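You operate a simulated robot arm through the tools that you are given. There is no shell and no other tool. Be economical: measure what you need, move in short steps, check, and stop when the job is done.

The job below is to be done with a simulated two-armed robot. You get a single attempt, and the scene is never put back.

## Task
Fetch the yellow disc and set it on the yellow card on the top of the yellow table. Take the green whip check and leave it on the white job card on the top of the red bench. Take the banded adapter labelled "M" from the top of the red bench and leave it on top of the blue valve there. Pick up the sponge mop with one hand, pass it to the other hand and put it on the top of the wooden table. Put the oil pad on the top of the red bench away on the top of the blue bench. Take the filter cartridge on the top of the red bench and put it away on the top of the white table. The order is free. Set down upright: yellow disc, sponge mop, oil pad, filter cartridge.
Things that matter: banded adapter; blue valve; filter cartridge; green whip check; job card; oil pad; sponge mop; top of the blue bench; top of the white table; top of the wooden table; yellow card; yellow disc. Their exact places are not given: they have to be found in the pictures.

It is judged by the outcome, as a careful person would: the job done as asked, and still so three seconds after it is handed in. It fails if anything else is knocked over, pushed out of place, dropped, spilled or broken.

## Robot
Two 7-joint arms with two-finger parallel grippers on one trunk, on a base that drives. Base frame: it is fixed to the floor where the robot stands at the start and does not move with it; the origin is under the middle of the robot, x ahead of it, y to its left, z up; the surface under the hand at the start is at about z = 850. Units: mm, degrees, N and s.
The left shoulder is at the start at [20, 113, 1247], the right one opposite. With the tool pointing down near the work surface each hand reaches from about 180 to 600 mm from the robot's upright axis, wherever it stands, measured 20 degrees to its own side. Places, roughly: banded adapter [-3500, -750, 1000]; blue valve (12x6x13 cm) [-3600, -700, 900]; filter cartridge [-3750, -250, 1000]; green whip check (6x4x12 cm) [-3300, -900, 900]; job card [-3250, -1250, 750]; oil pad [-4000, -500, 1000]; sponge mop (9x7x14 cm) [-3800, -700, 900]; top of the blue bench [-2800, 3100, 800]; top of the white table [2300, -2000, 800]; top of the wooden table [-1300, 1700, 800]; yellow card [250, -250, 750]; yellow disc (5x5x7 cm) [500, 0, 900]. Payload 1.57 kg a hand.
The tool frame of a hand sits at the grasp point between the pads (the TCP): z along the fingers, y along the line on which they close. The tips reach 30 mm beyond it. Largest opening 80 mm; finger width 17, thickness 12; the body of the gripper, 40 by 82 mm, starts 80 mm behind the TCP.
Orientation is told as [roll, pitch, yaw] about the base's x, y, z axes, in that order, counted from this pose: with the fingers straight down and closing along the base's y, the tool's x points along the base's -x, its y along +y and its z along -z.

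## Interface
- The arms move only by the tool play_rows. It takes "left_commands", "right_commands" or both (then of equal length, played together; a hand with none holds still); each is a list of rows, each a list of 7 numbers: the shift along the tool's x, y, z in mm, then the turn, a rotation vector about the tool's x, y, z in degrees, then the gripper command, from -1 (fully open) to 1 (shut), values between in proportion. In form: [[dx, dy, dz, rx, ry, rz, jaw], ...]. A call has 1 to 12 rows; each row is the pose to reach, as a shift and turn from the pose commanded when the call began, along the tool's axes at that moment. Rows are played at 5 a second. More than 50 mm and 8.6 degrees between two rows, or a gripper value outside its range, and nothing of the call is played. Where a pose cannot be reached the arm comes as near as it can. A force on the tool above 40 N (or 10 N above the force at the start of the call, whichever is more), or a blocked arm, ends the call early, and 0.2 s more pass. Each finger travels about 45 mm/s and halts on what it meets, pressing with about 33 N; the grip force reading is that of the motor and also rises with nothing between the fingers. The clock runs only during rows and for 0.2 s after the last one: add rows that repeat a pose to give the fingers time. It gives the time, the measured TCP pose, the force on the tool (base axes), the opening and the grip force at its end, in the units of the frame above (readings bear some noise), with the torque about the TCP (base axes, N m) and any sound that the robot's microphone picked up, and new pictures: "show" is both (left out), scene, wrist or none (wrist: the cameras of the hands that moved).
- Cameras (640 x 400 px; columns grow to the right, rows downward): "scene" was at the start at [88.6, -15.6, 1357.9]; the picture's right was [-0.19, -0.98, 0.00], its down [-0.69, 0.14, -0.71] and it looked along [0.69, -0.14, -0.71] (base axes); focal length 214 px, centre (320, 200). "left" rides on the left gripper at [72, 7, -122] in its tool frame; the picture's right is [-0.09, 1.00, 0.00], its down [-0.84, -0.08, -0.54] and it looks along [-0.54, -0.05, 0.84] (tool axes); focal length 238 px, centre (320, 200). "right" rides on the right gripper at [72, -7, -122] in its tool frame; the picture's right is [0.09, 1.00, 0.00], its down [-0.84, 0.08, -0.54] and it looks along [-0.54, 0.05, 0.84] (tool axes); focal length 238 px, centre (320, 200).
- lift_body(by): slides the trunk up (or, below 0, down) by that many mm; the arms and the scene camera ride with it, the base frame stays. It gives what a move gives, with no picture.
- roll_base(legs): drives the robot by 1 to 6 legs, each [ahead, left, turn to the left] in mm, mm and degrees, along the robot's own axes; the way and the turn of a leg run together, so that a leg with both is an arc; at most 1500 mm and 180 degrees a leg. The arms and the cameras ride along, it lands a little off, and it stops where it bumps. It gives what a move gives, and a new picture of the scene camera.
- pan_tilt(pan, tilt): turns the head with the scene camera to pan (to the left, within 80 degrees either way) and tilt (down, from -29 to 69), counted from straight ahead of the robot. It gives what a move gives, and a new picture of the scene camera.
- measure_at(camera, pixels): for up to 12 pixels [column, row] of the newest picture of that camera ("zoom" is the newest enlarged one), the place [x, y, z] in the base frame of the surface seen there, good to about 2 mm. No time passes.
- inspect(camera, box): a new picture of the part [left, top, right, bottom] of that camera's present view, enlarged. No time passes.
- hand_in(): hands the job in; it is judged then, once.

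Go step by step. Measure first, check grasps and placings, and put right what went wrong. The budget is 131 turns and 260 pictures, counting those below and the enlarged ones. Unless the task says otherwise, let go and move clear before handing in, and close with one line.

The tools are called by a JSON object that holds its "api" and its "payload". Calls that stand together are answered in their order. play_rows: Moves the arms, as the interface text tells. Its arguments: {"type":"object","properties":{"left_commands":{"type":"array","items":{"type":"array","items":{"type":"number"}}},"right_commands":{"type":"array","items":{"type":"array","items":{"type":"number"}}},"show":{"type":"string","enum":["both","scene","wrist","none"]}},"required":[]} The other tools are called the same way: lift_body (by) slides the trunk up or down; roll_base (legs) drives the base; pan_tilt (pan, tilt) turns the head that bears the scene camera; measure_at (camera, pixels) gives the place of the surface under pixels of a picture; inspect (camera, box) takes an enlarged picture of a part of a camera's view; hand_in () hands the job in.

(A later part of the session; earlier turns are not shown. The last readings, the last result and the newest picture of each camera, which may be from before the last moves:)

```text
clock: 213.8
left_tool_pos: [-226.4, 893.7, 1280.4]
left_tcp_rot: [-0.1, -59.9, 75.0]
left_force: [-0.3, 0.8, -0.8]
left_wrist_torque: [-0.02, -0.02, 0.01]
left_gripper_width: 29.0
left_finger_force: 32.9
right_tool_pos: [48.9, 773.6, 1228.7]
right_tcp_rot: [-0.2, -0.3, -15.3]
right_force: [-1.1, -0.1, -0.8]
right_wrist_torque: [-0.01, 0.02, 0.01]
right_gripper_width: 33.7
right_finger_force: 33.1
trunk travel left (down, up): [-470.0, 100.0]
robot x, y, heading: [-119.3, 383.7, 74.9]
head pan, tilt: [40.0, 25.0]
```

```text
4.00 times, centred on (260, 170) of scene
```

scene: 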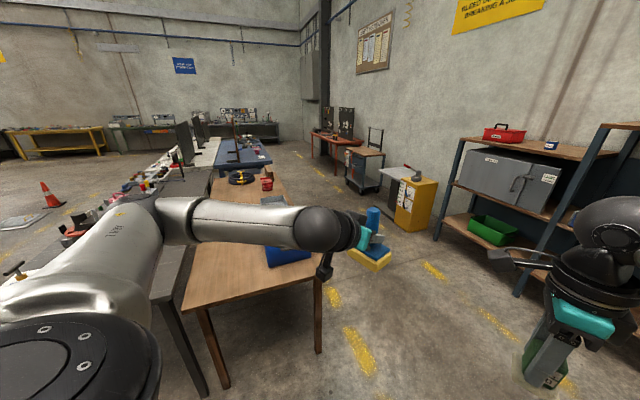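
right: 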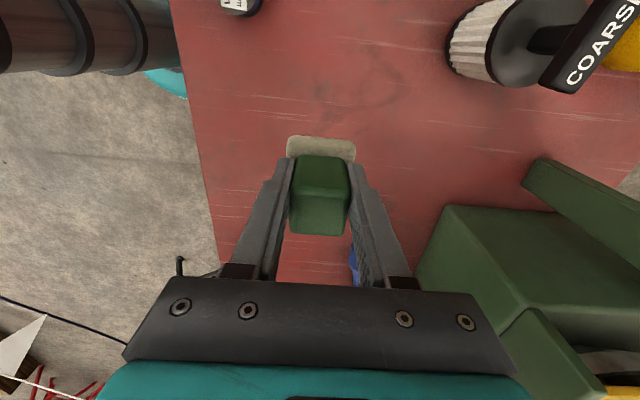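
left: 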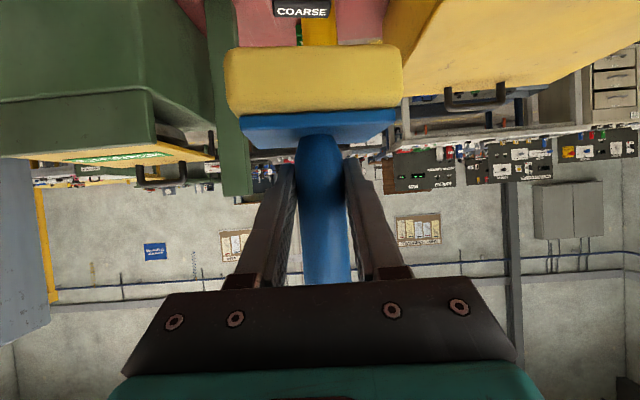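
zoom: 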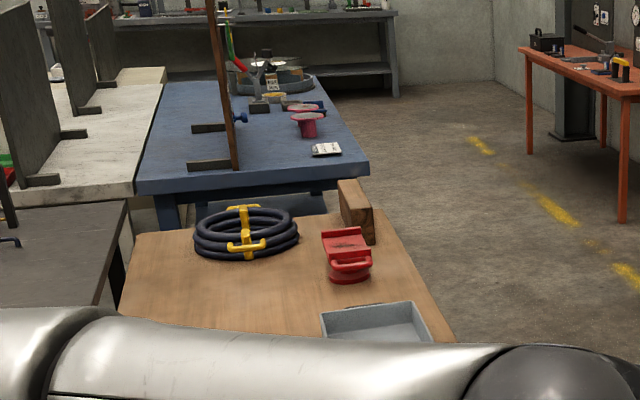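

The lane is about 1.5 m wide (s from 560 to 2080), with the wooden top at 751 and the blue top at 850. I'll drive into the lane and turn to face the wooden table.

{"api": "roll_base", "payload": {"legs": [[1329, -23, 0], [364, 830, 0], [0, 0, 150]]}}

{"api": "pan_tilt", "payload": {"pan": 0, "tilt": 40}}

```text
clock: 231.0
left_tool_pos: [-636.2, 1719.9, 1279.4]
left_tcp_rot: [0.0, -59.8, -132.9]
left_force: [-0.2, 0.1, -1.7]
left_wrist_torque: [0.0, 0.01, 0.01]
left_gripper_width: 29.1
left_finger_force: 32.8
right_tool_pos: [-822.9, 1954.2, 1228.0]
right_tcp_rot: [0.0, -0.4, 136.8]
right_force: [0.5, -0.4, 1.0]
right_wrist_torque: [-0.01, -0.02, -0.01]
right_gripper_width: 33.5
right_finger_force: 33.0
trunk travel left (down, up): [-470.0, 100.0]
robot x, y, heading: [-489.2, 2217.8, -132.7]
head pan, tilt: [40.0, 25.0]
```

scene: 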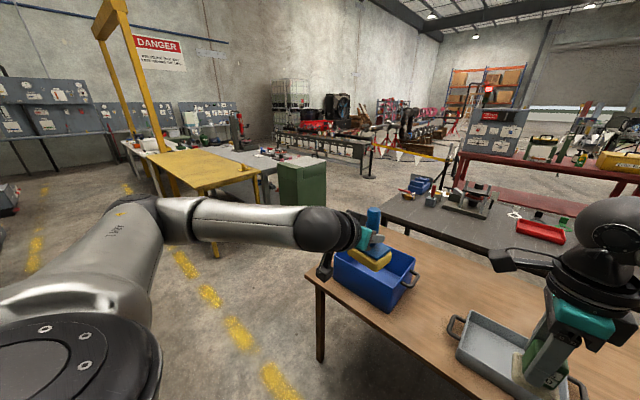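

```text
clock: 232.1
left_tool_pos: [-635.3, 1718.3, 1279.4]
left_tcp_rot: [0.1, -59.9, -132.9]
left_force: [1.4, -0.1, -1.9]
left_wrist_torque: [0.04, -0.03, -0.01]
left_gripper_width: 29.0
left_finger_force: 33.3
right_tool_pos: [-822.1, 1954.2, 1227.7]
right_tcp_rot: [-0.1, -0.3, 136.8]
right_force: [-0.5, 0.1, 0.0]
right_wrist_torque: [-0.02, 0.03, 0.0]
right_gripper_width: 33.6
right_finger_force: 33.1
trunk travel left (down, up): [-470.0, 100.0]
robot x, y, heading: [-492.1, 2221.4, -132.7]
head pan, tilt: [0.0, 40.0]
```

scene: 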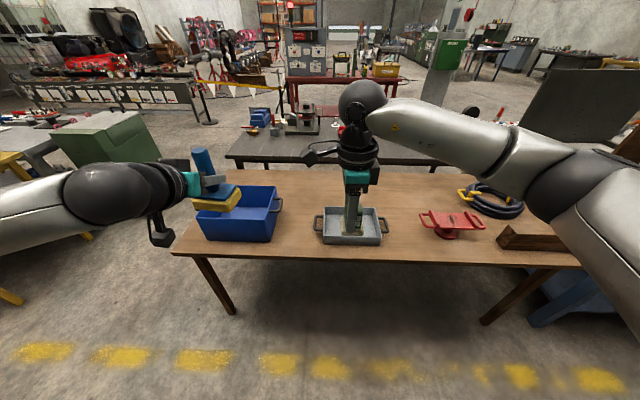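

The wooden table holds a blue bin, grey tray, red jack, coil and block. I'll measure the free gaps.

{"api": "measure_at", "payload": {"camera": "scene", "pixels": [[277, 240], [283, 205], [315, 225], [325, 243], [387, 238], [385, 210], [422, 215], [435, 235], [400, 258], [400, 225], [405, 190], [300, 215]]}}

{"api": "inspect", "payload": {"camera": "scene", "box": [260, 160, 480, 280]}}

```text
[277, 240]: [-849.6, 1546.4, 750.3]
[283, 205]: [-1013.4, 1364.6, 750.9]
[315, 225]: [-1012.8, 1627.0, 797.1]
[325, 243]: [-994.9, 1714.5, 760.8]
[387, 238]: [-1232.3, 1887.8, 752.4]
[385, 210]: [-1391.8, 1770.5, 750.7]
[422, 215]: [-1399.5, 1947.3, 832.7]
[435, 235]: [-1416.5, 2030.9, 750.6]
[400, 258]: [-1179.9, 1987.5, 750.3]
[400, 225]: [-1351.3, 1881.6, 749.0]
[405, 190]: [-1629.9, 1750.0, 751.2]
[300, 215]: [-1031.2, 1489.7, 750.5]
```

```text
2.91 times, centred on (370, 220) of scene
```

zoom: 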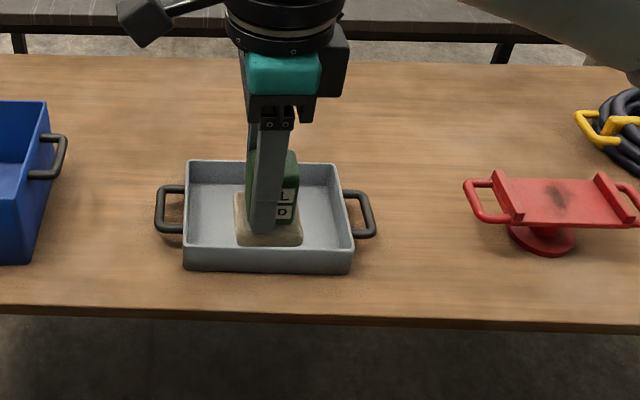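

I'll set the mop at the table's front, between bin and tray, around (-896,1620). That spot is about 170 mm wide. First I'll reposition the base to suit the left hand's reach, and raise and retract the right hand.

{"api": "roll_base", "payload": {"legs": [[0, 0, -2.3], [248, -114, 0]]}}

{"api": "play_rows", "payload": {"right_commands": [[0, -25, -30, 0, 0, 0, 1], [0, -50, -60, 0, 0, 0, 1], [0, -75, -90, 0, 0, 0, 1], [0, -100, -120, 0, 0, 0, 1], [0, -120, -140, 0, 0, 0, 1], [0, -120, -140, 0, 0, 0, 1]], "show": "scene"}}

```text
clock: 234.4
left_tool_pos: [-912.0, 1628.6, 1278.9]
left_tcp_rot: [0.0, -59.9, -135.2]
left_force: [0.3, -0.4, -1.7]
left_wrist_torque: [0.01, 0.0, 0.01]
left_gripper_width: 28.9
left_finger_force: 33.4
right_tool_pos: [-1090.5, 1870.5, 1226.9]
right_tcp_rot: [-0.3, -0.3, 134.4]
right_force: [-0.2, 1.0, -0.8]
right_wrist_torque: [-0.01, -0.03, 0.0]
right_gripper_width: 33.3
right_finger_force: 33.5
trunk travel left (down, up): [-470.0, 100.0]
robot x, y, heading: [-746.8, 2123.2, -135.3]
head pan, tilt: [0.0, 40.0]
```

scene: 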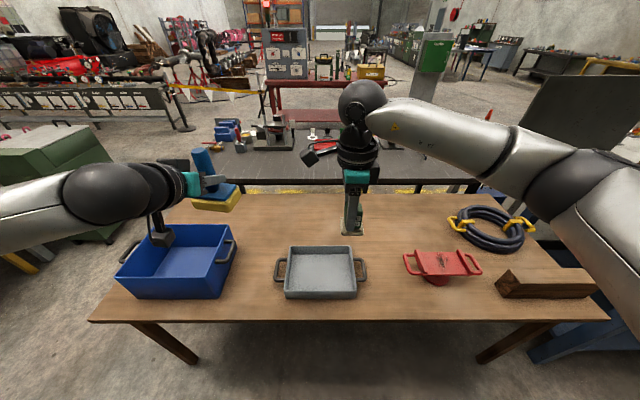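

```text
clock: 235.8
left_tool_pos: [-913.0, 1628.0, 1278.2]
left_tcp_rot: [0.0, -60.0, -135.2]
left_force: [-0.3, -0.5, -1.5]
left_wrist_torque: [-0.04, 0.0, 0.01]
left_gripper_width: 29.2
left_finger_force: 33.5
right_tool_pos: [-1004.9, 1954.0, 1365.3]
right_tcp_rot: [-0.3, -0.4, 134.6]
right_force: [-0.3, -0.1, -0.4]
right_wrist_torque: [0.0, -0.02, 0.03]
right_gripper_width: 33.2
right_finger_force: 33.2
trunk travel left (down, up): [-470.0, 100.0]
robot x, y, heading: [-748.0, 2122.3, -135.2]
head pan, tilt: [0.0, 40.0]
```

scene: 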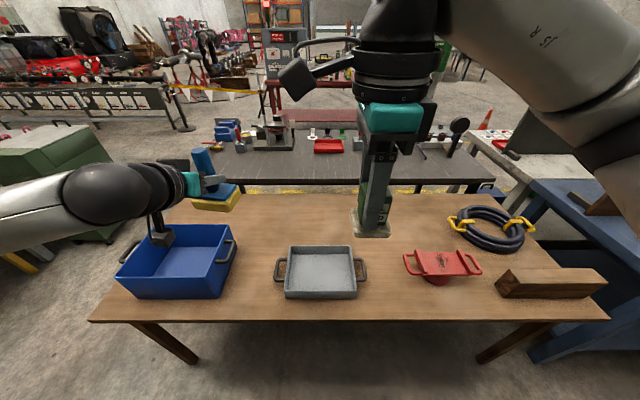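

The view is better now. I'll re-measure the bin's and tray's near sides for the gap.

{"api": "measure_at", "payload": {"camera": "scene", "pixels": [[235, 250], [235, 242], [220, 296], [225, 270], [277, 270], [276, 262], [285, 296], [284, 285], [255, 318], [255, 285], [255, 250], [203, 150]]}}

```text
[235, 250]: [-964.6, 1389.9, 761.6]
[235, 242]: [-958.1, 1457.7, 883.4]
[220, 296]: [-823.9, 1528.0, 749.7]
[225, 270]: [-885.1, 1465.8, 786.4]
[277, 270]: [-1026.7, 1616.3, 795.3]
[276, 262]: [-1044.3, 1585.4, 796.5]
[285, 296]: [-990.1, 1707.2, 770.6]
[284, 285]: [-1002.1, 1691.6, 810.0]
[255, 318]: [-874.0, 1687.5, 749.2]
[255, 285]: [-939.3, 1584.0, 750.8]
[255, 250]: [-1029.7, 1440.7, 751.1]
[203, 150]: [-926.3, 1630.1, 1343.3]
```

At the front the free width is about 244 mm. I'll shift the mop slightly back and left, then lower the trunk by 430.

{"api": "play_rows", "payload": {"left_commands": [[9, 13, -16, 0, 0, 0, 1], [9, 13, -16, 0, 0, 0, 1]], "show": "none"}}

{"api": "lift_body", "payload": {"by": -400}}

{"api": "pan_tilt", "payload": {"pan": 20, "tilt": 45}}

```text
clock: 236.4
left_tool_pos: [-891.2, 1632.4, 1280.5]
left_tcp_rot: [0.0, -59.9, -135.1]
left_force: [-0.3, 0.4, -1.2]
left_wrist_torque: [0.02, -0.03, 0.05]
left_gripper_width: 28.9
left_finger_force: 33.7
right_tool_pos: [-1005.4, 1953.4, 1364.3]
right_tcp_rot: [-0.2, -0.3, 134.5]
right_force: [0.2, -0.4, 0.1]
right_wrist_torque: [-0.04, 0.0, 0.0]
right_gripper_width: 33.2
right_finger_force: 33.0
trunk travel left (down, up): [-470.0, 100.0]
robot x, y, heading: [-747.0, 2124.2, -135.4]
head pan, tilt: [0.0, 40.0]
```

```text
clock: 240.2
left_tool_pos: [-888.7, 1632.3, 880.6]
left_tcp_rot: [0.0, -59.9, -135.2]
left_force: [0.4, 0.0, -1.6]
left_wrist_torque: [0.03, 0.03, -0.02]
left_gripper_width: 29.3
left_finger_force: 33.0
right_tool_pos: [-1004.6, 1954.1, 963.5]
right_tcp_rot: [-0.2, -0.3, 134.5]
right_force: [-0.6, 0.0, -0.8]
right_wrist_torque: [-0.03, 0.0, -0.05]
right_gripper_width: 33.0
right_finger_force: 32.6
trunk travel left (down, up): [-70.0, 500.0]
robot x, y, heading: [-750.0, 2122.0, -135.2]
head pan, tilt: [0.0, 40.0]
```

```text
clock: 241.1
left_tool_pos: [-889.3, 1633.0, 880.6]
left_tcp_rot: [0.0, -59.8, -135.1]
left_force: [-0.2, 0.1, -1.8]
left_wrist_torque: [0.06, -0.02, -0.02]
left_gripper_width: 29.3
left_finger_force: 33.1
right_tool_pos: [-1003.3, 1953.5, 964.6]
right_tcp_rot: [-0.1, -0.2, 134.4]
right_force: [-0.5, 0.2, 0.0]
right_wrist_torque: [0.0, -0.01, -0.02]
right_gripper_width: 33.0
right_finger_force: 33.0
trunk travel left (down, up): [-70.0, 500.0]
robot x, y, heading: [-750.6, 2120.2, -135.1]
head pan, tilt: [20.0, 45.0]
```

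scene: 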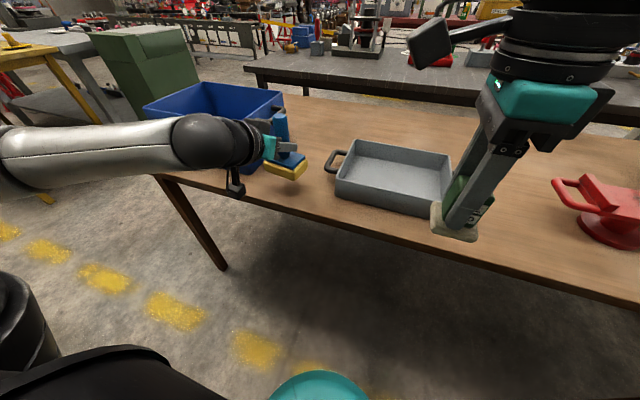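

The mop hovers about 55 mm above the spot. I'll lower it in steps.

{"api": "play_rows", "payload": {"left_commands": [[17, 0, 10, 0, 0, 0, 1], [30, 0, 17.5, 0, 0, 0, 1], [39, 0, 22.5, 0, 0, 0, 1], [43, 0, 25, 0, 0, 0, 1], [43, 0, 25, 0, 0, 0, 1]], "show": "none"}}

{"api": "inspect", "payload": {"camera": "scene", "box": [200, 90, 360, 200]}}

```text
clock: 242.3
left_tool_pos: [-888.6, 1633.2, 832.1]
left_tcp_rot: [-0.1, -59.8, -135.2]
left_force: [0.4, -0.2, -3.2]
left_wrist_torque: [-0.01, -0.03, -0.01]
left_gripper_width: 29.2
left_finger_force: 32.7
right_tool_pos: [-1005.0, 1953.2, 964.7]
right_tcp_rot: [-0.1, -0.4, 134.5]
right_force: [-0.3, -0.5, -0.4]
right_wrist_torque: [-0.02, 0.0, 0.03]
right_gripper_width: 33.4
right_finger_force: 33.2
trunk travel left (down, up): [-70.0, 500.0]
robot x, y, heading: [-747.2, 2122.5, -135.1]
head pan, tilt: [20.0, 45.0]
```

```text
3.64 times, centred on (280, 145) of scene
```

zoom: 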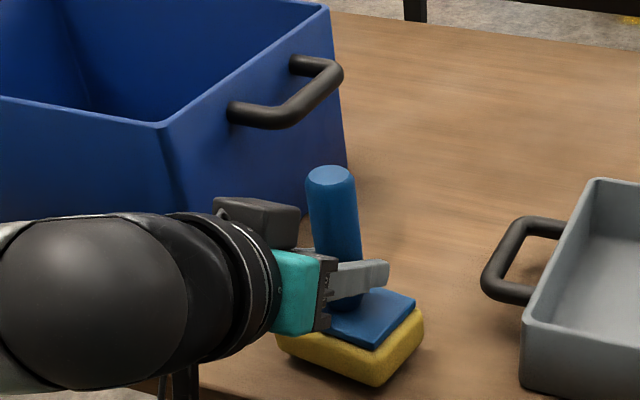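

It is nearly down, and the gripper is clear of the bin. I'll lower the last few mm.

{"api": "play_rows", "payload": {"left_commands": [[2.6, 0, 1.5, 0, 0, 0, 1], [4.3, 0, 2.5, 0, 0, 0, 1], [6, 0, 3.5, 0, 0, 0, 1], [6, 0, 3.5, 0, 0, 0, 1]], "show": "none"}}

```text
clock: 243.3
left_tool_pos: [-889.1, 1632.1, 824.0]
left_tcp_rot: [0.0, -59.9, -135.1]
left_force: [0.9, -0.1, -1.8]
left_wrist_torque: [0.01, 0.01, -0.01]
left_gripper_width: 29.0
left_finger_force: 33.1
right_tool_pos: [-1004.0, 1954.1, 962.7]
right_tcp_rot: [0.0, -0.2, 134.5]
right_force: [0.3, 0.6, -1.2]
right_wrist_torque: [-0.02, 0.01, -0.02]
right_gripper_width: 33.1
right_finger_force: 32.9
trunk travel left (down, up): [-70.0, 500.0]
robot x, y, heading: [-748.4, 2122.5, -135.2]
head pan, tilt: [20.0, 45.0]
```

{"api": "play_rows", "payload": {"left_commands": [[1, 0, 0.6, 0, 0, 0, 1], [2, 0, 1.2, 0, 0, 0, 1], [3, 0, 1.7, 0, 0, 0, 1], [3, 0, 1.7, 0, 0, 0, 1]], "show": "none"}}

{"api": "inspect", "payload": {"camera": "scene", "box": [240, 120, 320, 200]}}

```text
clock: 244.3
left_tool_pos: [-888.5, 1632.1, 823.0]
left_tcp_rot: [0.2, -60.4, -135.4]
left_force: [-0.6, -3.3, 11.7]
left_wrist_torque: [0.24, -0.04, 0.0]
left_gripper_width: 29.0
left_finger_force: 32.9
right_tool_pos: [-1003.5, 1953.1, 965.0]
right_tcp_rot: [-0.1, -0.3, 134.5]
right_force: [0.6, 0.1, 0.0]
right_wrist_torque: [-0.02, -0.01, 0.0]
right_gripper_width: 33.2
right_finger_force: 33.1
trunk travel left (down, up): [-70.0, 500.0]
robot x, y, heading: [-744.8, 2123.2, -135.4]
head pan, tilt: [20.0, 45.0]
```

```text
5.00 times, centred on (280, 160) of scene
```

zoom: 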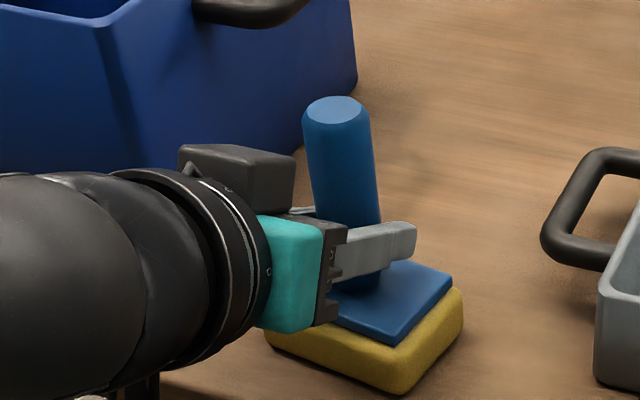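

Contact at 12 N. I'll ease up 1 mm, open, and draw the left hand straight back along its fingers.

{"api": "play_rows", "payload": {"left_commands": [[-1, 0, -0.6, 0, 0, 0, 0.6], [-1, 0, -0.6, 0, 0, 0, 0], [-1, 0, -0.6, 0, 0, 0, -0.5], [-1, 0, -0.6, 0, 0, 0, -0.8], [-1, 0, -0.6, 0, 0, 0, -0.8], [-1, 0, -30, 0, 0, 0, -0.8], [-1, 0, -70, 0, 0, 0, -0.8], [-1, 0, -110, 0, 0, 0, -0.8], [-20, 0, -130, 0, 0, 0, -0.8]], "show": "scene"}}

```text
clock: 246.3
left_tool_pos: [-835.7, 1638.3, 897.9]
left_tcp_rot: [-0.1, -59.9, -135.2]
left_force: [0.1, 0.8, -0.8]
left_wrist_torque: [-0.02, -0.03, 0.03]
left_gripper_width: 72.2
left_finger_force: 0.0
left hand out of reach, approached as far as the arm can: row 7, 8, 9
right_tool_pos: [-1004.8, 1954.1, 963.4]
right_tcp_rot: [-0.1, -0.3, 134.5]
right_force: [0.1, 0.2, -0.9]
right_wrist_torque: [-0.02, 0.02, 0.01]
right_gripper_width: 33.4
right_finger_force: 33.0
trunk travel left (down, up): [-70.0, 500.0]
robot x, y, heading: [-744.8, 2125.8, -135.2]
head pan, tilt: [20.0, 45.0]
```

scene: 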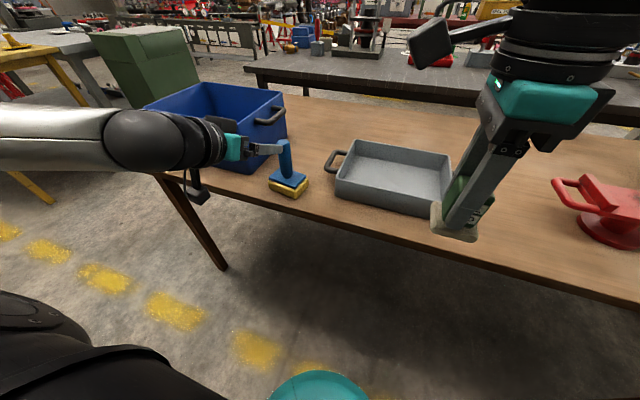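

The hand slid sideways at its reach limit. I'll zoom in to check the mop is standing free.

{"api": "inspect", "payload": {"camera": "scene", "box": [220, 110, 340, 210]}}

{"api": "measure_at", "payload": {"camera": "scene", "pixels": [[285, 142], [287, 160], [288, 178], [280, 150]]}}

```text
4.00 times, centred on (280, 160) of scene
```

zoom: 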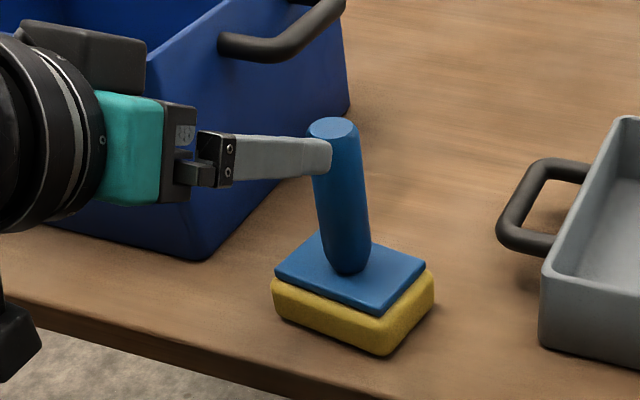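

```text
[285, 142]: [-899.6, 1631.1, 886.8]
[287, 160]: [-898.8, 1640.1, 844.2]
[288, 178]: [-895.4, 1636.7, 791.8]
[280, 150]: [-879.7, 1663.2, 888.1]
```

The mop stands upright. A straight rise by the trunk is the safest way to clear it.

{"api": "lift_body", "payload": {"by": 300}}

{"api": "pan_tilt", "payload": {"pan": 10, "tilt": 45}}

```text
clock: 249.3
left_tool_pos: [-833.6, 1637.3, 1196.7]
left_tcp_rot: [0.0, -59.9, -135.3]
left_force: [-1.3, 0.1, 0.2]
left_wrist_torque: [0.01, 0.02, 0.01]
left_gripper_width: 72.1
left_finger_force: 0.1
right_tool_pos: [-1004.6, 1953.2, 1264.1]
right_tcp_rot: [-0.1, -0.3, 134.5]
right_force: [0.4, -1.0, -0.3]
right_wrist_torque: [0.01, -0.02, 0.03]
right_gripper_width: 33.4
right_finger_force: 33.7
trunk travel left (down, up): [-370.0, 200.0]
robot x, y, heading: [-741.7, 2126.6, -135.1]
head pan, tilt: [20.0, 45.0]
```

```text
clock: 250.0
left_tool_pos: [-834.4, 1637.1, 1197.5]
left_tcp_rot: [0.0, -59.9, -135.2]
left_force: [0.1, -0.8, 0.6]
left_wrist_torque: [-0.02, -0.03, -0.03]
left_gripper_width: 72.3
left_finger_force: 0.2
right_tool_pos: [-1003.8, 1954.1, 1263.5]
right_tcp_rot: [-0.1, -0.4, 134.5]
right_force: [0.1, 0.7, -0.4]
right_wrist_torque: [0.01, -0.01, 0.0]
right_gripper_width: 33.0
right_finger_force: 32.9
trunk travel left (down, up): [-370.0, 200.0]
robot x, y, heading: [-746.6, 2124.8, -135.0]
head pan, tilt: [10.0, 45.0]
```

scene: 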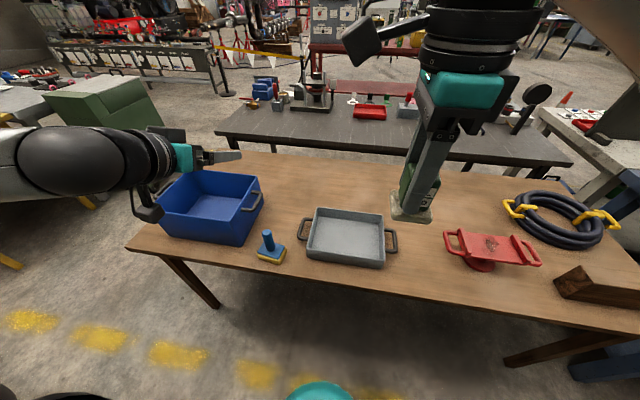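

The mop stands well between bin and tray. Next I'll slide right along the lane to the blue bench with the oil pad.

{"api": "roll_base", "payload": {"legs": [[-60, -835, 0], [0, -835, 0]]}}

{"api": "play_rows", "payload": {"left_commands": [[0, 0, 0, 0, 7.5, 0, -1], [0, 0, 0, 0, 15, 0, -1], [0, 0, 0, 0, 22.5, 0, -1], [0, 0, 0, 0, 30, 0, -1], [0, 0, 0, 0, 37.5, 0, -1], [0, 0, 0, 0, 45, 0, -1], [0, 0, 0, 0, 52.5, 0, -1], [0, 0, 0, 0, 60, 0, -1]], "show": "scene"}}

```text
clock: 258.5
left_tool_pos: [-1979.5, 2867.5, 1197.1]
left_tcp_rot: [0.0, -60.0, -135.6]
left_force: [0.2, -0.1, 0.3]
left_wrist_torque: [0.04, 0.01, 0.04]
left_gripper_width: 71.9
left_finger_force: 0.0
right_tool_pos: [-2146.3, 3185.3, 1264.1]
right_tcp_rot: [-0.1, -0.3, 134.0]
right_force: [-0.3, 0.7, -1.0]
right_wrist_torque: [-0.02, -0.02, 0.02]
right_gripper_width: 33.4
right_finger_force: 32.9
trunk travel left (down, up): [-370.0, 200.0]
robot x, y, heading: [-1888.8, 3351.6, -135.7]
head pan, tilt: [10.0, 45.0]
```

scene: 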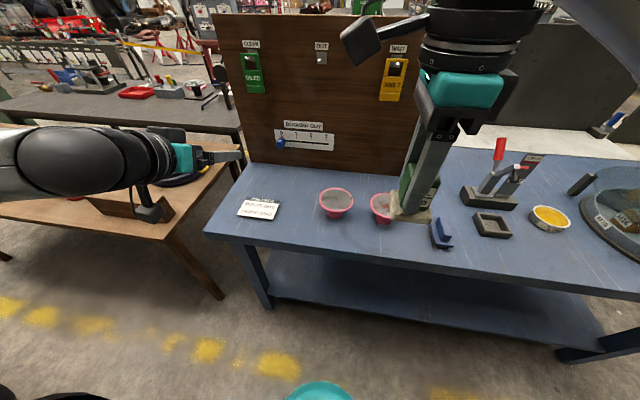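

```text
clock: 260.3
left_tool_pos: [-1978.7, 2866.9, 1195.8]
left_tcp_rot: [0.0, 0.1, -135.9]
left_force: [-0.5, -0.5, 0.7]
left_wrist_torque: [0.02, -0.01, 0.02]
left_gripper_width: 80.1
left_finger_force: 0.0
right_tool_pos: [-2147.0, 3184.5, 1264.2]
right_tcp_rot: [-0.3, -0.3, 134.0]
right_force: [-0.3, 0.3, -1.3]
right_wrist_torque: [-0.03, 0.01, 0.0]
right_gripper_width: 33.7
right_finger_force: 33.0
trunk travel left (down, up): [-370.0, 200.0]
robot x, y, heading: [-1885.4, 3353.4, -135.7]
head pan, tilt: [10.0, 45.0]
```

scene: 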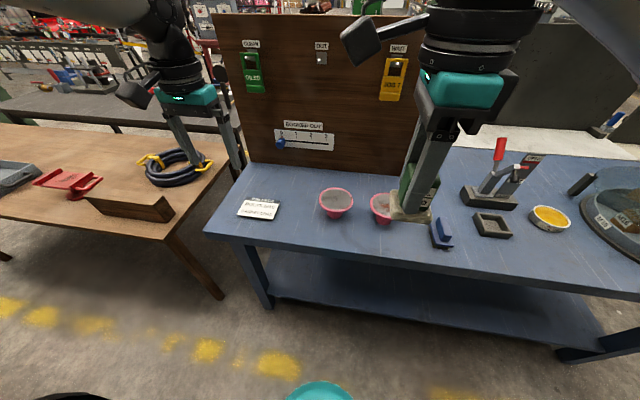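

There is free space on the blue bench between the card (260,208) and the bowl (337,203), and in front of the bowls near (350,240). I'll measure.

{"api": "measure_at", "payload": {"camera": "scene", "pixels": [[279, 218], [320, 205], [336, 219], [370, 215], [300, 225], [340, 240], [345, 250], [345, 262], [383, 228], [432, 250], [390, 245], [337, 195]]}}

```text
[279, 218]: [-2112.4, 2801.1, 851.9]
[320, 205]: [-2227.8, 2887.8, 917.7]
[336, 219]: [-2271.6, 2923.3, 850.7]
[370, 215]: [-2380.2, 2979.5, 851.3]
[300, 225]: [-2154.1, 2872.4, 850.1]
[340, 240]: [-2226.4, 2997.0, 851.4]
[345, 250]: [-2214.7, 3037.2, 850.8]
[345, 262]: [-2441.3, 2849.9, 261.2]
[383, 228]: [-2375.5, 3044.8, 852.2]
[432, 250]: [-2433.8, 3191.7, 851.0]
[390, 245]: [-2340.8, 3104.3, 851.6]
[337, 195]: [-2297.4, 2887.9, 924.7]
```

I'll use the free spot at (-2144,2873), between card and bowl, and shift the base so the right hand reaches it comfortably.

{"api": "roll_base", "payload": {"legs": [[80, 150, 0]]}}

```text
clock: 261.8
left_tool_pos: [-1934.0, 2708.2, 1197.0]
left_tcp_rot: [-0.1, 0.2, -135.7]
left_force: [0.2, -1.4, -0.7]
left_wrist_torque: [0.03, 0.0, 0.02]
left_gripper_width: 79.8
left_finger_force: 0.0
right_tool_pos: [-2100.0, 3026.2, 1263.8]
right_tcp_rot: [0.0, -0.3, 134.1]
right_force: [0.1, 0.0, -0.2]
right_wrist_torque: [0.01, -0.01, -0.03]
right_gripper_width: 33.1
right_finger_force: 32.9
trunk travel left (down, up): [-370.0, 200.0]
robot x, y, heading: [-1839.1, 3194.5, -135.5]
head pan, tilt: [10.0, 45.0]
```

scene: 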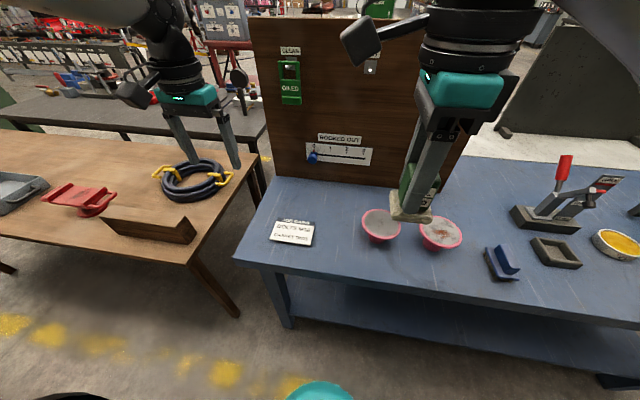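

{"api": "lift_body", "payload": {"by": -70}}

{"api": "play_rows", "payload": {"right_commands": [[20, 35, 0, 0, 0, 0, 1], [40, 70, 0, 0, 0, 0, 1], [60, 105, 0, 0, 0, 0, 1], [79, 138, 10, 0, 0, 0, 1], [79, 138, 55, 0, 0, 0, 1], [79, 138, 100, 0, 0, 0, 1], [79, 138, 145, 0, 0, 0, 1], [79, 138, 190, 0, 0, 0, 1], [79, 138, 235, 0, 0, 0, 1], [79, 138, 255, 0, 0, 0, 1], [79, 138, 255, 0, 0, 0, 1]]}}

```text
clock: 262.8
left_tool_pos: [-1933.0, 2708.5, 1126.5]
left_tcp_rot: [0.1, 0.1, -135.6]
left_force: [0.2, 0.3, -0.3]
left_wrist_torque: [-0.01, 0.0, 0.01]
left_gripper_width: 80.0
left_finger_force: 0.1
right_tool_pos: [-2100.5, 3027.1, 1194.9]
right_tcp_rot: [-0.1, -0.4, 134.0]
right_force: [0.3, 0.0, -1.0]
right_wrist_torque: [-0.01, -0.04, -0.04]
right_gripper_width: 33.2
right_finger_force: 33.4
trunk travel left (down, up): [-300.0, 270.0]
robot x, y, heading: [-1839.6, 3190.9, -135.7]
head pan, tilt: [10.0, 45.0]
```

```text
clock: 265.2
left_tool_pos: [-1933.4, 2708.2, 1126.8]
left_tcp_rot: [-0.1, 0.1, -135.6]
left_force: [0.9, -0.6, -0.1]
left_wrist_torque: [0.0, 0.02, -0.02]
left_gripper_width: 79.9
left_finger_force: 0.0
right_tool_pos: [-2144.6, 2875.6, 939.8]
right_tcp_rot: [-0.2, -0.3, 134.1]
right_force: [0.8, -0.2, -0.8]
right_wrist_torque: [-0.01, 0.02, -0.02]
right_gripper_width: 33.1
right_finger_force: 33.1
trunk travel left (down, up): [-300.0, 270.0]
robot x, y, heading: [-1841.6, 3193.7, -135.7]
head pan, tilt: [10.0, 45.0]
```

scene: 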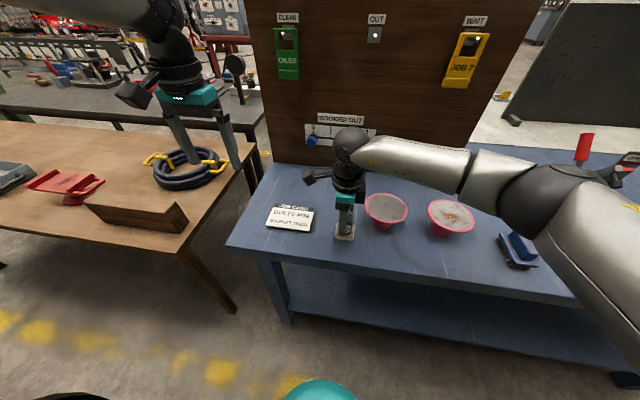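
right: 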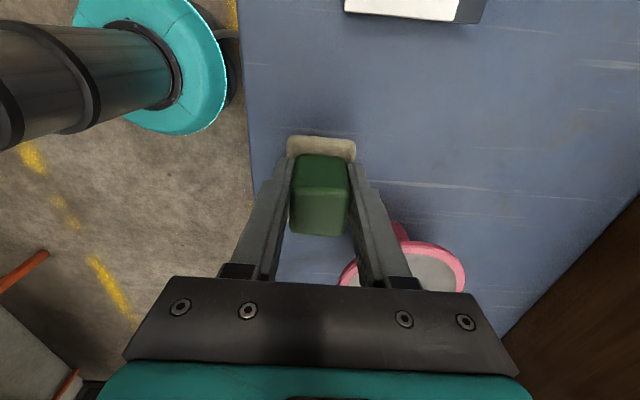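

The spot is clear. I'll lower the last 38 mm in steps.

{"api": "play_rows", "payload": {"right_commands": [[0, 0, 20, 0, 0, 0, 1], [0, 0, 30, 0, 0, 0, 1], [0, 0, 35, 0, 0, 0, 1], [0, 0, 37, 0, 0, 0, 1], [0, 0, 38, 0, 0, 0, 1], [0, 0, 38, 0, 0, 0, 1]], "show": "none"}}

```text
clock: 266.6
left_tool_pos: [-1934.0, 2708.5, 1126.6]
left_tcp_rot: [0.0, 0.1, -135.6]
left_force: [0.4, -0.2, 0.5]
left_wrist_torque: [0.01, 0.01, 0.02]
left_gripper_width: 80.0
left_finger_force: 0.2
right_tool_pos: [-2146.0, 2875.7, 900.7]
right_tcp_rot: [0.0, -0.3, 134.1]
right_force: [0.2, 2.3, 9.5]
right_wrist_torque: [0.31, 0.27, -0.06]
right_gripper_width: 33.2
right_finger_force: 33.3
trunk travel left (down, up): [-300.0, 270.0]
robot x, y, heading: [-1842.1, 3193.8, -135.9]
head pan, tilt: [10.0, 45.0]
```

Contact at 9.5 N. I'll release and rise.

{"api": "play_rows", "payload": {"right_commands": [[0, 0, -0.5, 0, 0, 0, 0.3], [0, 0, -0.5, 0, 0, 0, -0.3], [0, 0, -0.5, 0, 0, 0, -0.7], [0, 0, -0.5, 0, 0, 0, -0.7], [0, 0, -40, 0, 0, 0, -0.7], [0, 0, -85, 0, 0, 0, -0.7], [0, 0, -130, 0, 0, 0, -0.7], [0, 0, -175, 0, 0, 0, -0.7], [0, 0, -220, 0, 0, 0, -0.7], [0, 0, -260, 0, 0, 0, -0.7]], "show": "scene"}}

{"api": "inspect", "payload": {"camera": "scene", "box": [260, 170, 420, 270]}}

```text
clock: 268.8
left_tool_pos: [-1932.8, 2708.5, 1128.2]
left_tcp_rot: [0.0, 0.1, -135.6]
left_force: [0.2, 0.1, 0.7]
left_wrist_torque: [-0.02, -0.03, -0.01]
left_gripper_width: 79.8
left_finger_force: 0.0
right_tool_pos: [-2145.2, 2873.5, 1159.2]
right_tcp_rot: [-0.1, -0.4, 134.1]
right_force: [-0.7, 0.0, 0.5]
right_wrist_torque: [0.0, 0.0, 0.01]
right_gripper_width: 68.0
right_finger_force: 0.1
trunk travel left (down, up): [-300.0, 270.0]
robot x, y, heading: [-1843.9, 3197.5, -135.7]
head pan, tilt: [10.0, 45.0]
```

scene: 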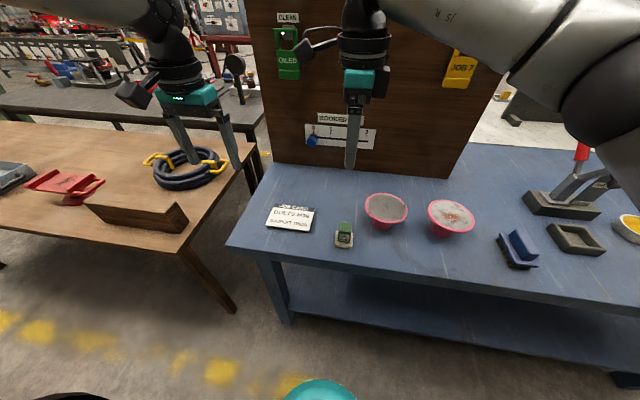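

```text
4.00 times, centred on (340, 220) of scene
```

zoom: 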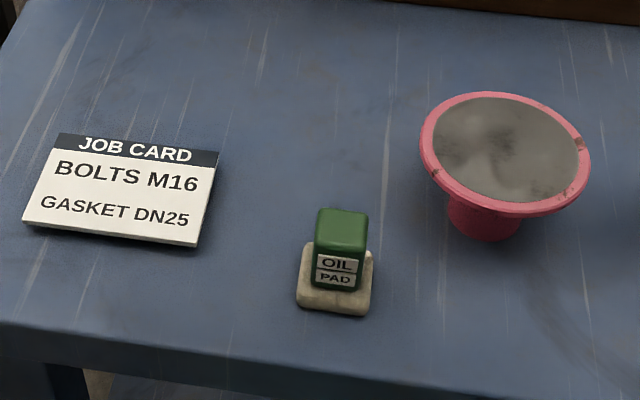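

The oil pad stands on the blue bench. The cartridge should be reachable from the red bench's near side, so I'll drive back there by the same way, in two stages.

{"api": "lift_body", "payload": {"by": 150}}

{"api": "roll_base", "payload": {"legs": [[-300, 1280, 0.7], [-16, 1293, 0], [1082, 644, 0]]}}

```text
clock: 270.6
left_tool_pos: [-1934.9, 2709.1, 1276.7]
left_tcp_rot: [0.0, 0.1, -135.6]
left_force: [0.0, 0.2, -0.6]
left_wrist_torque: [-0.02, -0.02, -0.02]
left_gripper_width: 80.0
left_finger_force: 0.0
right_tool_pos: [-2145.4, 2873.5, 1310.0]
right_tcp_rot: [-0.2, -0.4, 134.1]
right_force: [1.2, -0.2, 0.0]
right_wrist_torque: [0.01, 0.01, 0.0]
right_gripper_width: 68.1
right_finger_force: 0.0
trunk travel left (down, up): [-450.0, 120.0]
robot x, y, heading: [-1842.6, 3194.0, -135.5]
head pan, tilt: [10.0, 45.0]
```

```text
clock: 289.1
left_tool_pos: [-215.0, -104.7, 1277.2]
left_tcp_rot: [0.0, 0.1, -135.6]
left_force: [0.2, 0.0, -0.9]
left_wrist_torque: [0.01, 0.0, -0.01]
left_gripper_width: 80.1
left_finger_force: 0.1
right_tool_pos: [-425.0, 59.6, 1309.3]
right_tcp_rot: [-0.1, -0.3, 134.1]
right_force: [-0.5, 0.1, 0.3]
right_wrist_torque: [0.01, -0.01, 0.04]
right_gripper_width: 68.3
right_finger_force: 0.0
trunk travel left (down, up): [-450.0, 120.0]
robot x, y, heading: [-123.3, 380.3, -135.7]
head pan, tilt: [10.0, 45.0]
```

scene: 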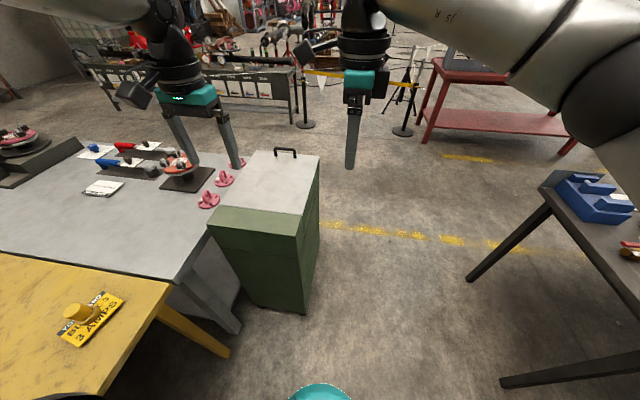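

I'm at the known gap and on track. On to the red bench's near side.

{"api": "roll_base", "payload": {"legs": [[832, -394, 0.7], [845, -441, 0], [655, -809, 0]]}}

{"api": "pan_tilt", "payload": {"pan": -10, "tilt": 35}}

```text
clock: 303.4
left_tool_pos: [-2983.4, -631.3, 1277.1]
left_tcp_rot: [0.0, 0.1, -132.5]
left_force: [0.1, 0.3, 0.4]
left_wrist_torque: [-0.01, -0.02, 0.02]
left_gripper_width: 79.8
left_finger_force: 0.0
right_tool_pos: [-3204.5, -477.7, 1308.9]
right_tcp_rot: [-0.1, -0.3, 137.1]
right_force: [-0.7, 1.3, 0.5]
right_wrist_torque: [0.01, 0.0, 0.03]
right_gripper_width: 68.2
right_finger_force: 0.1
trunk travel left (down, up): [-450.0, 120.0]
robot x, y, heading: [-2914.9, -141.7, -132.3]
head pan, tilt: [10.0, 45.0]
```

scene: 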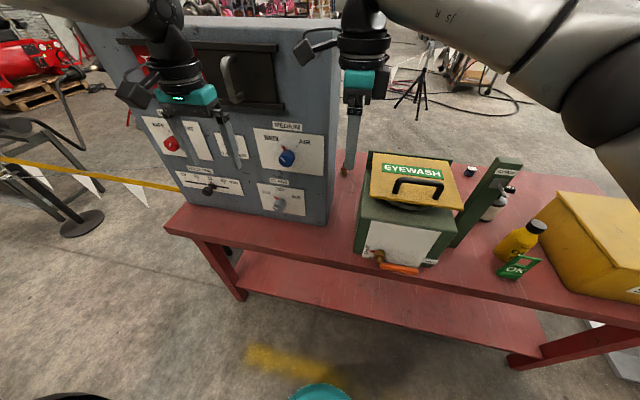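

```text
clock: 304.2
left_tool_pos: [-2982.6, -631.5, 1277.0]
left_tcp_rot: [-0.1, 0.1, -132.6]
left_force: [-0.1, -0.2, -0.1]
left_wrist_torque: [0.02, 0.0, 0.0]
left_gripper_width: 80.0
left_finger_force: 0.0
right_tool_pos: [-3203.1, -478.0, 1308.1]
right_tcp_rot: [0.0, -0.3, 137.3]
right_force: [-0.4, -0.8, -0.6]
right_wrist_torque: [0.0, -0.01, 0.03]
right_gripper_width: 68.1
right_finger_force: 0.1
trunk travel left (down, up): [-450.0, 120.0]
robot x, y, heading: [-2918.1, -144.7, -132.4]
head pan, tilt: [-10.0, 35.0]
```

scene: 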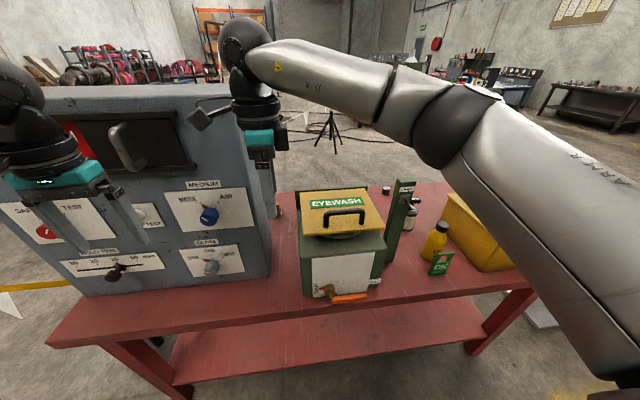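

I'll align the heading and slide right until the cartridge is straight ahead.

{"api": "roll_base", "payload": {"legs": [[0, 0, -2.6], [100, -540, 0]]}}

{"api": "pan_tilt", "payload": {"pan": 0, "tilt": 45}}

```text
clock: 307.8
left_tool_pos: [-3456.7, -314.7, 1277.8]
left_tcp_rot: [-0.1, 0.1, -135.5]
left_force: [-0.2, -0.3, -0.1]
left_wrist_torque: [-0.03, 0.01, -0.04]
left_gripper_width: 80.0
left_finger_force: 0.0
right_tool_pos: [-3668.5, -151.1, 1309.0]
right_tcp_rot: [-0.1, -0.3, 134.3]
right_force: [-0.1, -0.1, 0.5]
right_wrist_torque: [0.01, -0.01, 0.01]
right_gripper_width: 68.0
right_finger_force: 0.0
trunk travel left (down, up): [-450.0, 120.0]
robot x, y, heading: [-3364.9, 171.6, -135.8]
head pan, tilt: [-10.0, 35.0]
```

scene: 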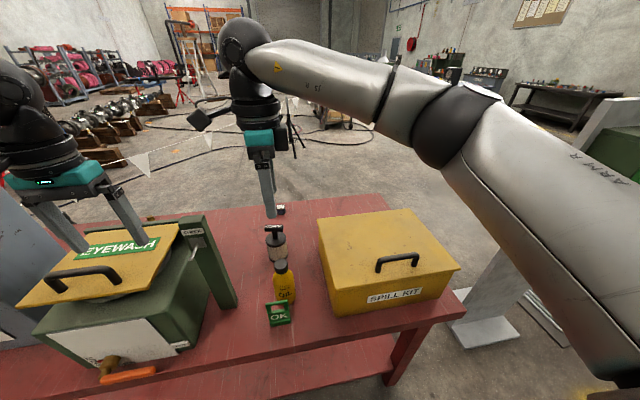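

```text
clock: 308.5
left_tool_pos: [-3455.4, -316.2, 1277.9]
left_tcp_rot: [0.0, 0.1, -135.6]
left_force: [-0.3, -0.2, 0.1]
left_wrist_torque: [0.01, 0.01, -0.01]
left_gripper_width: 79.9
left_finger_force: 0.1
right_tool_pos: [-3668.3, -151.3, 1308.3]
right_tcp_rot: [-0.1, -0.3, 134.2]
right_force: [0.5, -0.2, -0.2]
right_wrist_torque: [0.03, 0.02, -0.03]
right_gripper_width: 67.8
right_finger_force: 0.0
trunk travel left (down, up): [-450.0, 120.0]
robot x, y, heading: [-3367.2, 172.1, -135.5]
head pan, tilt: [0.0, 45.0]
```

scene: 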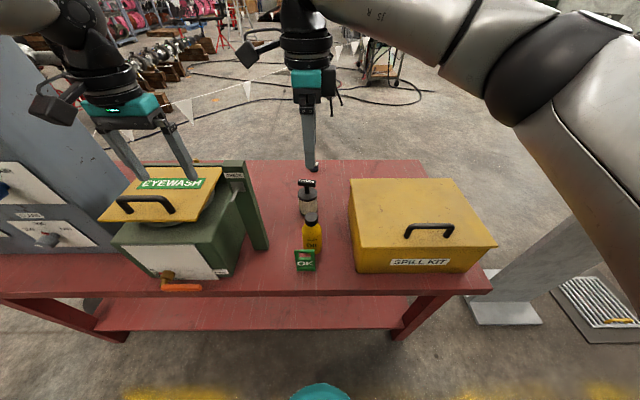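

The cartridge is behind the oil bottle at (307,195). I'll measure it and the bench edge.

{"api": "measure_at", "payload": {"camera": "scene", "pixels": [[307, 183], [301, 184], [313, 184], [307, 195], [307, 205], [311, 217], [311, 240], [305, 262], [300, 289], [350, 200], [240, 190], [232, 165]]}}

{"api": "inspect", "payload": {"camera": "scene", "box": [270, 160, 350, 280]}}

```text
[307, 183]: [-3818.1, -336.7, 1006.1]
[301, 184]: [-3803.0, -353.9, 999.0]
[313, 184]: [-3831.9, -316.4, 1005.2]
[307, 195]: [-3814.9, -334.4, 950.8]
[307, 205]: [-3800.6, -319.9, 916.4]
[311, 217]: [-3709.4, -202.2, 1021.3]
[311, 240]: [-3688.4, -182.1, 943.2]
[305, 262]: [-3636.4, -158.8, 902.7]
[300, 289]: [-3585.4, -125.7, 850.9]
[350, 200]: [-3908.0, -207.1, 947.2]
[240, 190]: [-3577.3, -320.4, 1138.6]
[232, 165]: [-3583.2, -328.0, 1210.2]
```

```text
3.33 times, centred on (310, 220) of scene
```

zoom: 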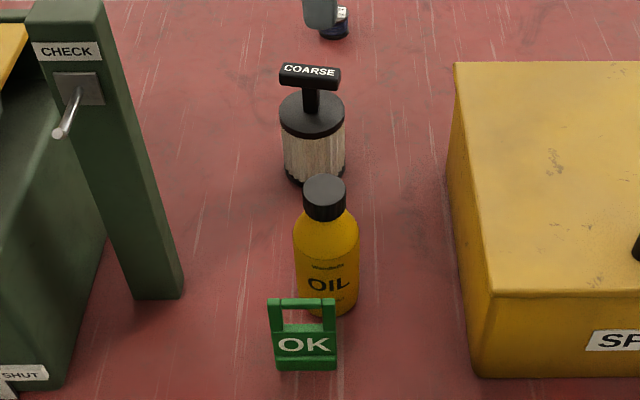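

The T-bar's centre is about (-3817,-335) at z 1000, with the lid at 951. The check post's top is at 1210, about 160 mm to its left. I'll raise the left hand, then drive in close.

{"api": "play_rows", "payload": {"left_commands": [[0, 0, -40, 0, 0, 0, -1], [0, 0, -80, 0, 0, 0, -1], [0, 0, -80, 0, 0, 0, -1]], "show": "none"}}

{"api": "roll_base", "payload": {"legs": [[0, 60, 0], [165, 0, 0]]}}

{"api": "lift_body", "payload": {"by": -50}}

```text
clock: 309.3
left_tool_pos: [-3458.5, -314.7, 1358.4]
left_tcp_rot: [0.1, 0.1, -135.5]
left_force: [-0.9, 0.1, 0.1]
left_wrist_torque: [0.0, -0.01, 0.0]
left_gripper_width: 79.9
left_finger_force: 0.0
right_tool_pos: [-3668.5, -150.3, 1308.5]
right_tcp_rot: [-0.2, -0.2, 134.3]
right_force: [-0.3, -0.3, -0.4]
right_wrist_torque: [0.0, -0.01, 0.04]
right_gripper_width: 68.0
right_finger_force: 0.0
trunk travel left (down, up): [-450.0, 120.0]
robot x, y, heading: [-3364.2, 173.2, -135.5]
head pan, tilt: [0.0, 45.0]
```

```text
clock: 311.4
left_tool_pos: [-3536.5, -476.1, 1359.5]
left_tcp_rot: [0.1, 0.2, -135.2]
left_force: [0.3, -0.8, 0.4]
left_wrist_torque: [0.03, 0.01, -0.01]
left_gripper_width: 80.0
left_finger_force: 0.1
right_tool_pos: [-3748.1, -314.9, 1308.8]
right_tcp_rot: [-0.1, -0.3, 134.6]
right_force: [-0.5, 0.4, 0.0]
right_wrist_torque: [0.01, -0.05, 0.01]
right_gripper_width: 68.0
right_finger_force: 0.1
trunk travel left (down, up): [-450.0, 120.0]
robot x, y, heading: [-3448.6, 4.8, -134.9]
head pan, tilt: [0.0, 45.0]
```

scene: 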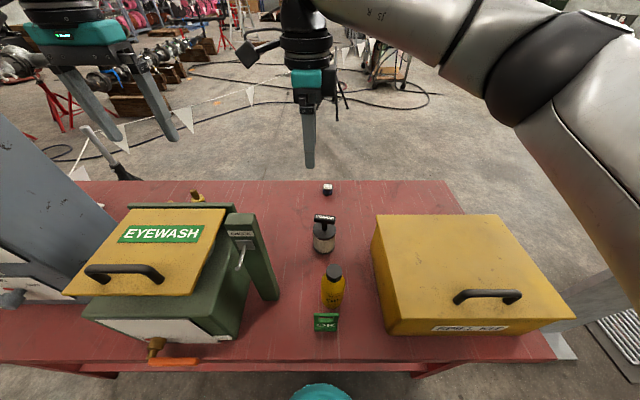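

```text
clock: 312.3
left_tool_pos: [-3535.3, -477.9, 1308.5]
left_tcp_rot: [0.0, 0.1, -135.2]
left_force: [-1.0, -0.3, 0.6]
left_wrist_torque: [-0.04, 0.01, 0.04]
left_gripper_width: 79.9
left_finger_force: 0.1
right_tool_pos: [-3748.1, -314.4, 1259.0]
right_tcp_rot: [-0.1, -0.3, 134.5]
right_force: [-0.3, 0.9, 0.2]
right_wrist_torque: [-0.01, 0.0, 0.01]
right_gripper_width: 68.2
right_finger_force: 0.1
trunk travel left (down, up): [-400.0, 170.0]
robot x, y, heading: [-3444.0, 11.6, -135.2]
head pan, tilt: [0.0, 45.0]
```

I'll move the right hand over the T-bar at z 1075 and look.

{"api": "play_rows", "payload": {"right_commands": [[-17, 33, 0, 0, 0, 0, -1], [-34, 67, 0, 0, 0, 0, -1], [-34, 67, 45, 0, 0, 0, -1], [-34, 67, 90, 0, 0, 0, -1], [-34, 67, 135, 0, 0, 0, -1], [-34, 67, 180, 0, 0, 0, -1], [-34, 67, 180, 0, 0, 0, -1]]}}

{"api": "measure_at", "payload": {"camera": "right", "pixels": [[320, 140], [320, 120], [320, 160], [310, 140], [330, 140], [320, 170], [320, 105]]}}

```text
clock: 313.9
left_tool_pos: [-3534.8, -476.9, 1308.1]
left_tcp_rot: [-0.1, 0.0, -135.3]
left_force: [0.4, -0.3, 0.4]
left_wrist_torque: [0.02, 0.0, -0.02]
left_gripper_width: 80.2
left_finger_force: 0.1
right_tool_pos: [-3819.0, -336.3, 1078.0]
right_tcp_rot: [-0.1, -0.4, 134.5]
right_force: [-0.2, -0.8, -0.3]
right_wrist_torque: [0.0, -0.03, -0.03]
right_gripper_width: 80.1
right_finger_force: 0.1
trunk travel left (down, up): [-400.0, 170.0]
robot x, y, heading: [-3445.0, 9.9, -135.3]
head pan, tilt: [0.0, 45.0]
```

scene: 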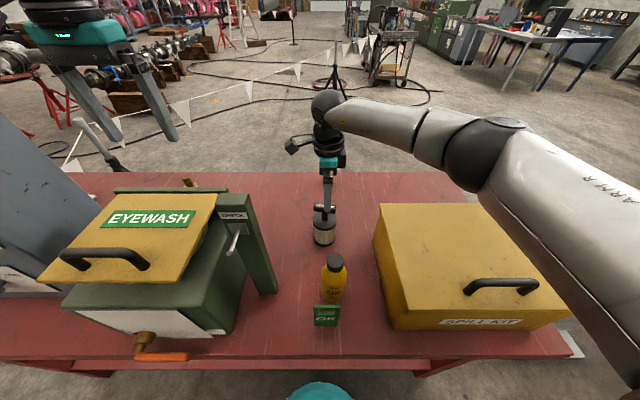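
right: 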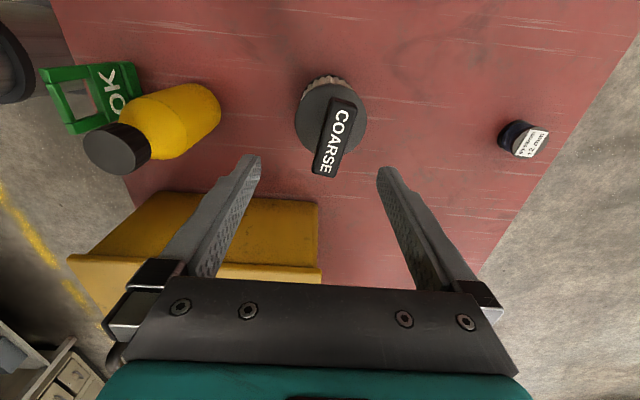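

```text
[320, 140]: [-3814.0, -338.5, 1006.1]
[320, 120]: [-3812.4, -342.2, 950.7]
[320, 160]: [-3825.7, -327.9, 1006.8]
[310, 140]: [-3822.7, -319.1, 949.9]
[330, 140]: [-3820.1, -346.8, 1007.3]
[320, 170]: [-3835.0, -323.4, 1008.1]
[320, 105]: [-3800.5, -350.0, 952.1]
```

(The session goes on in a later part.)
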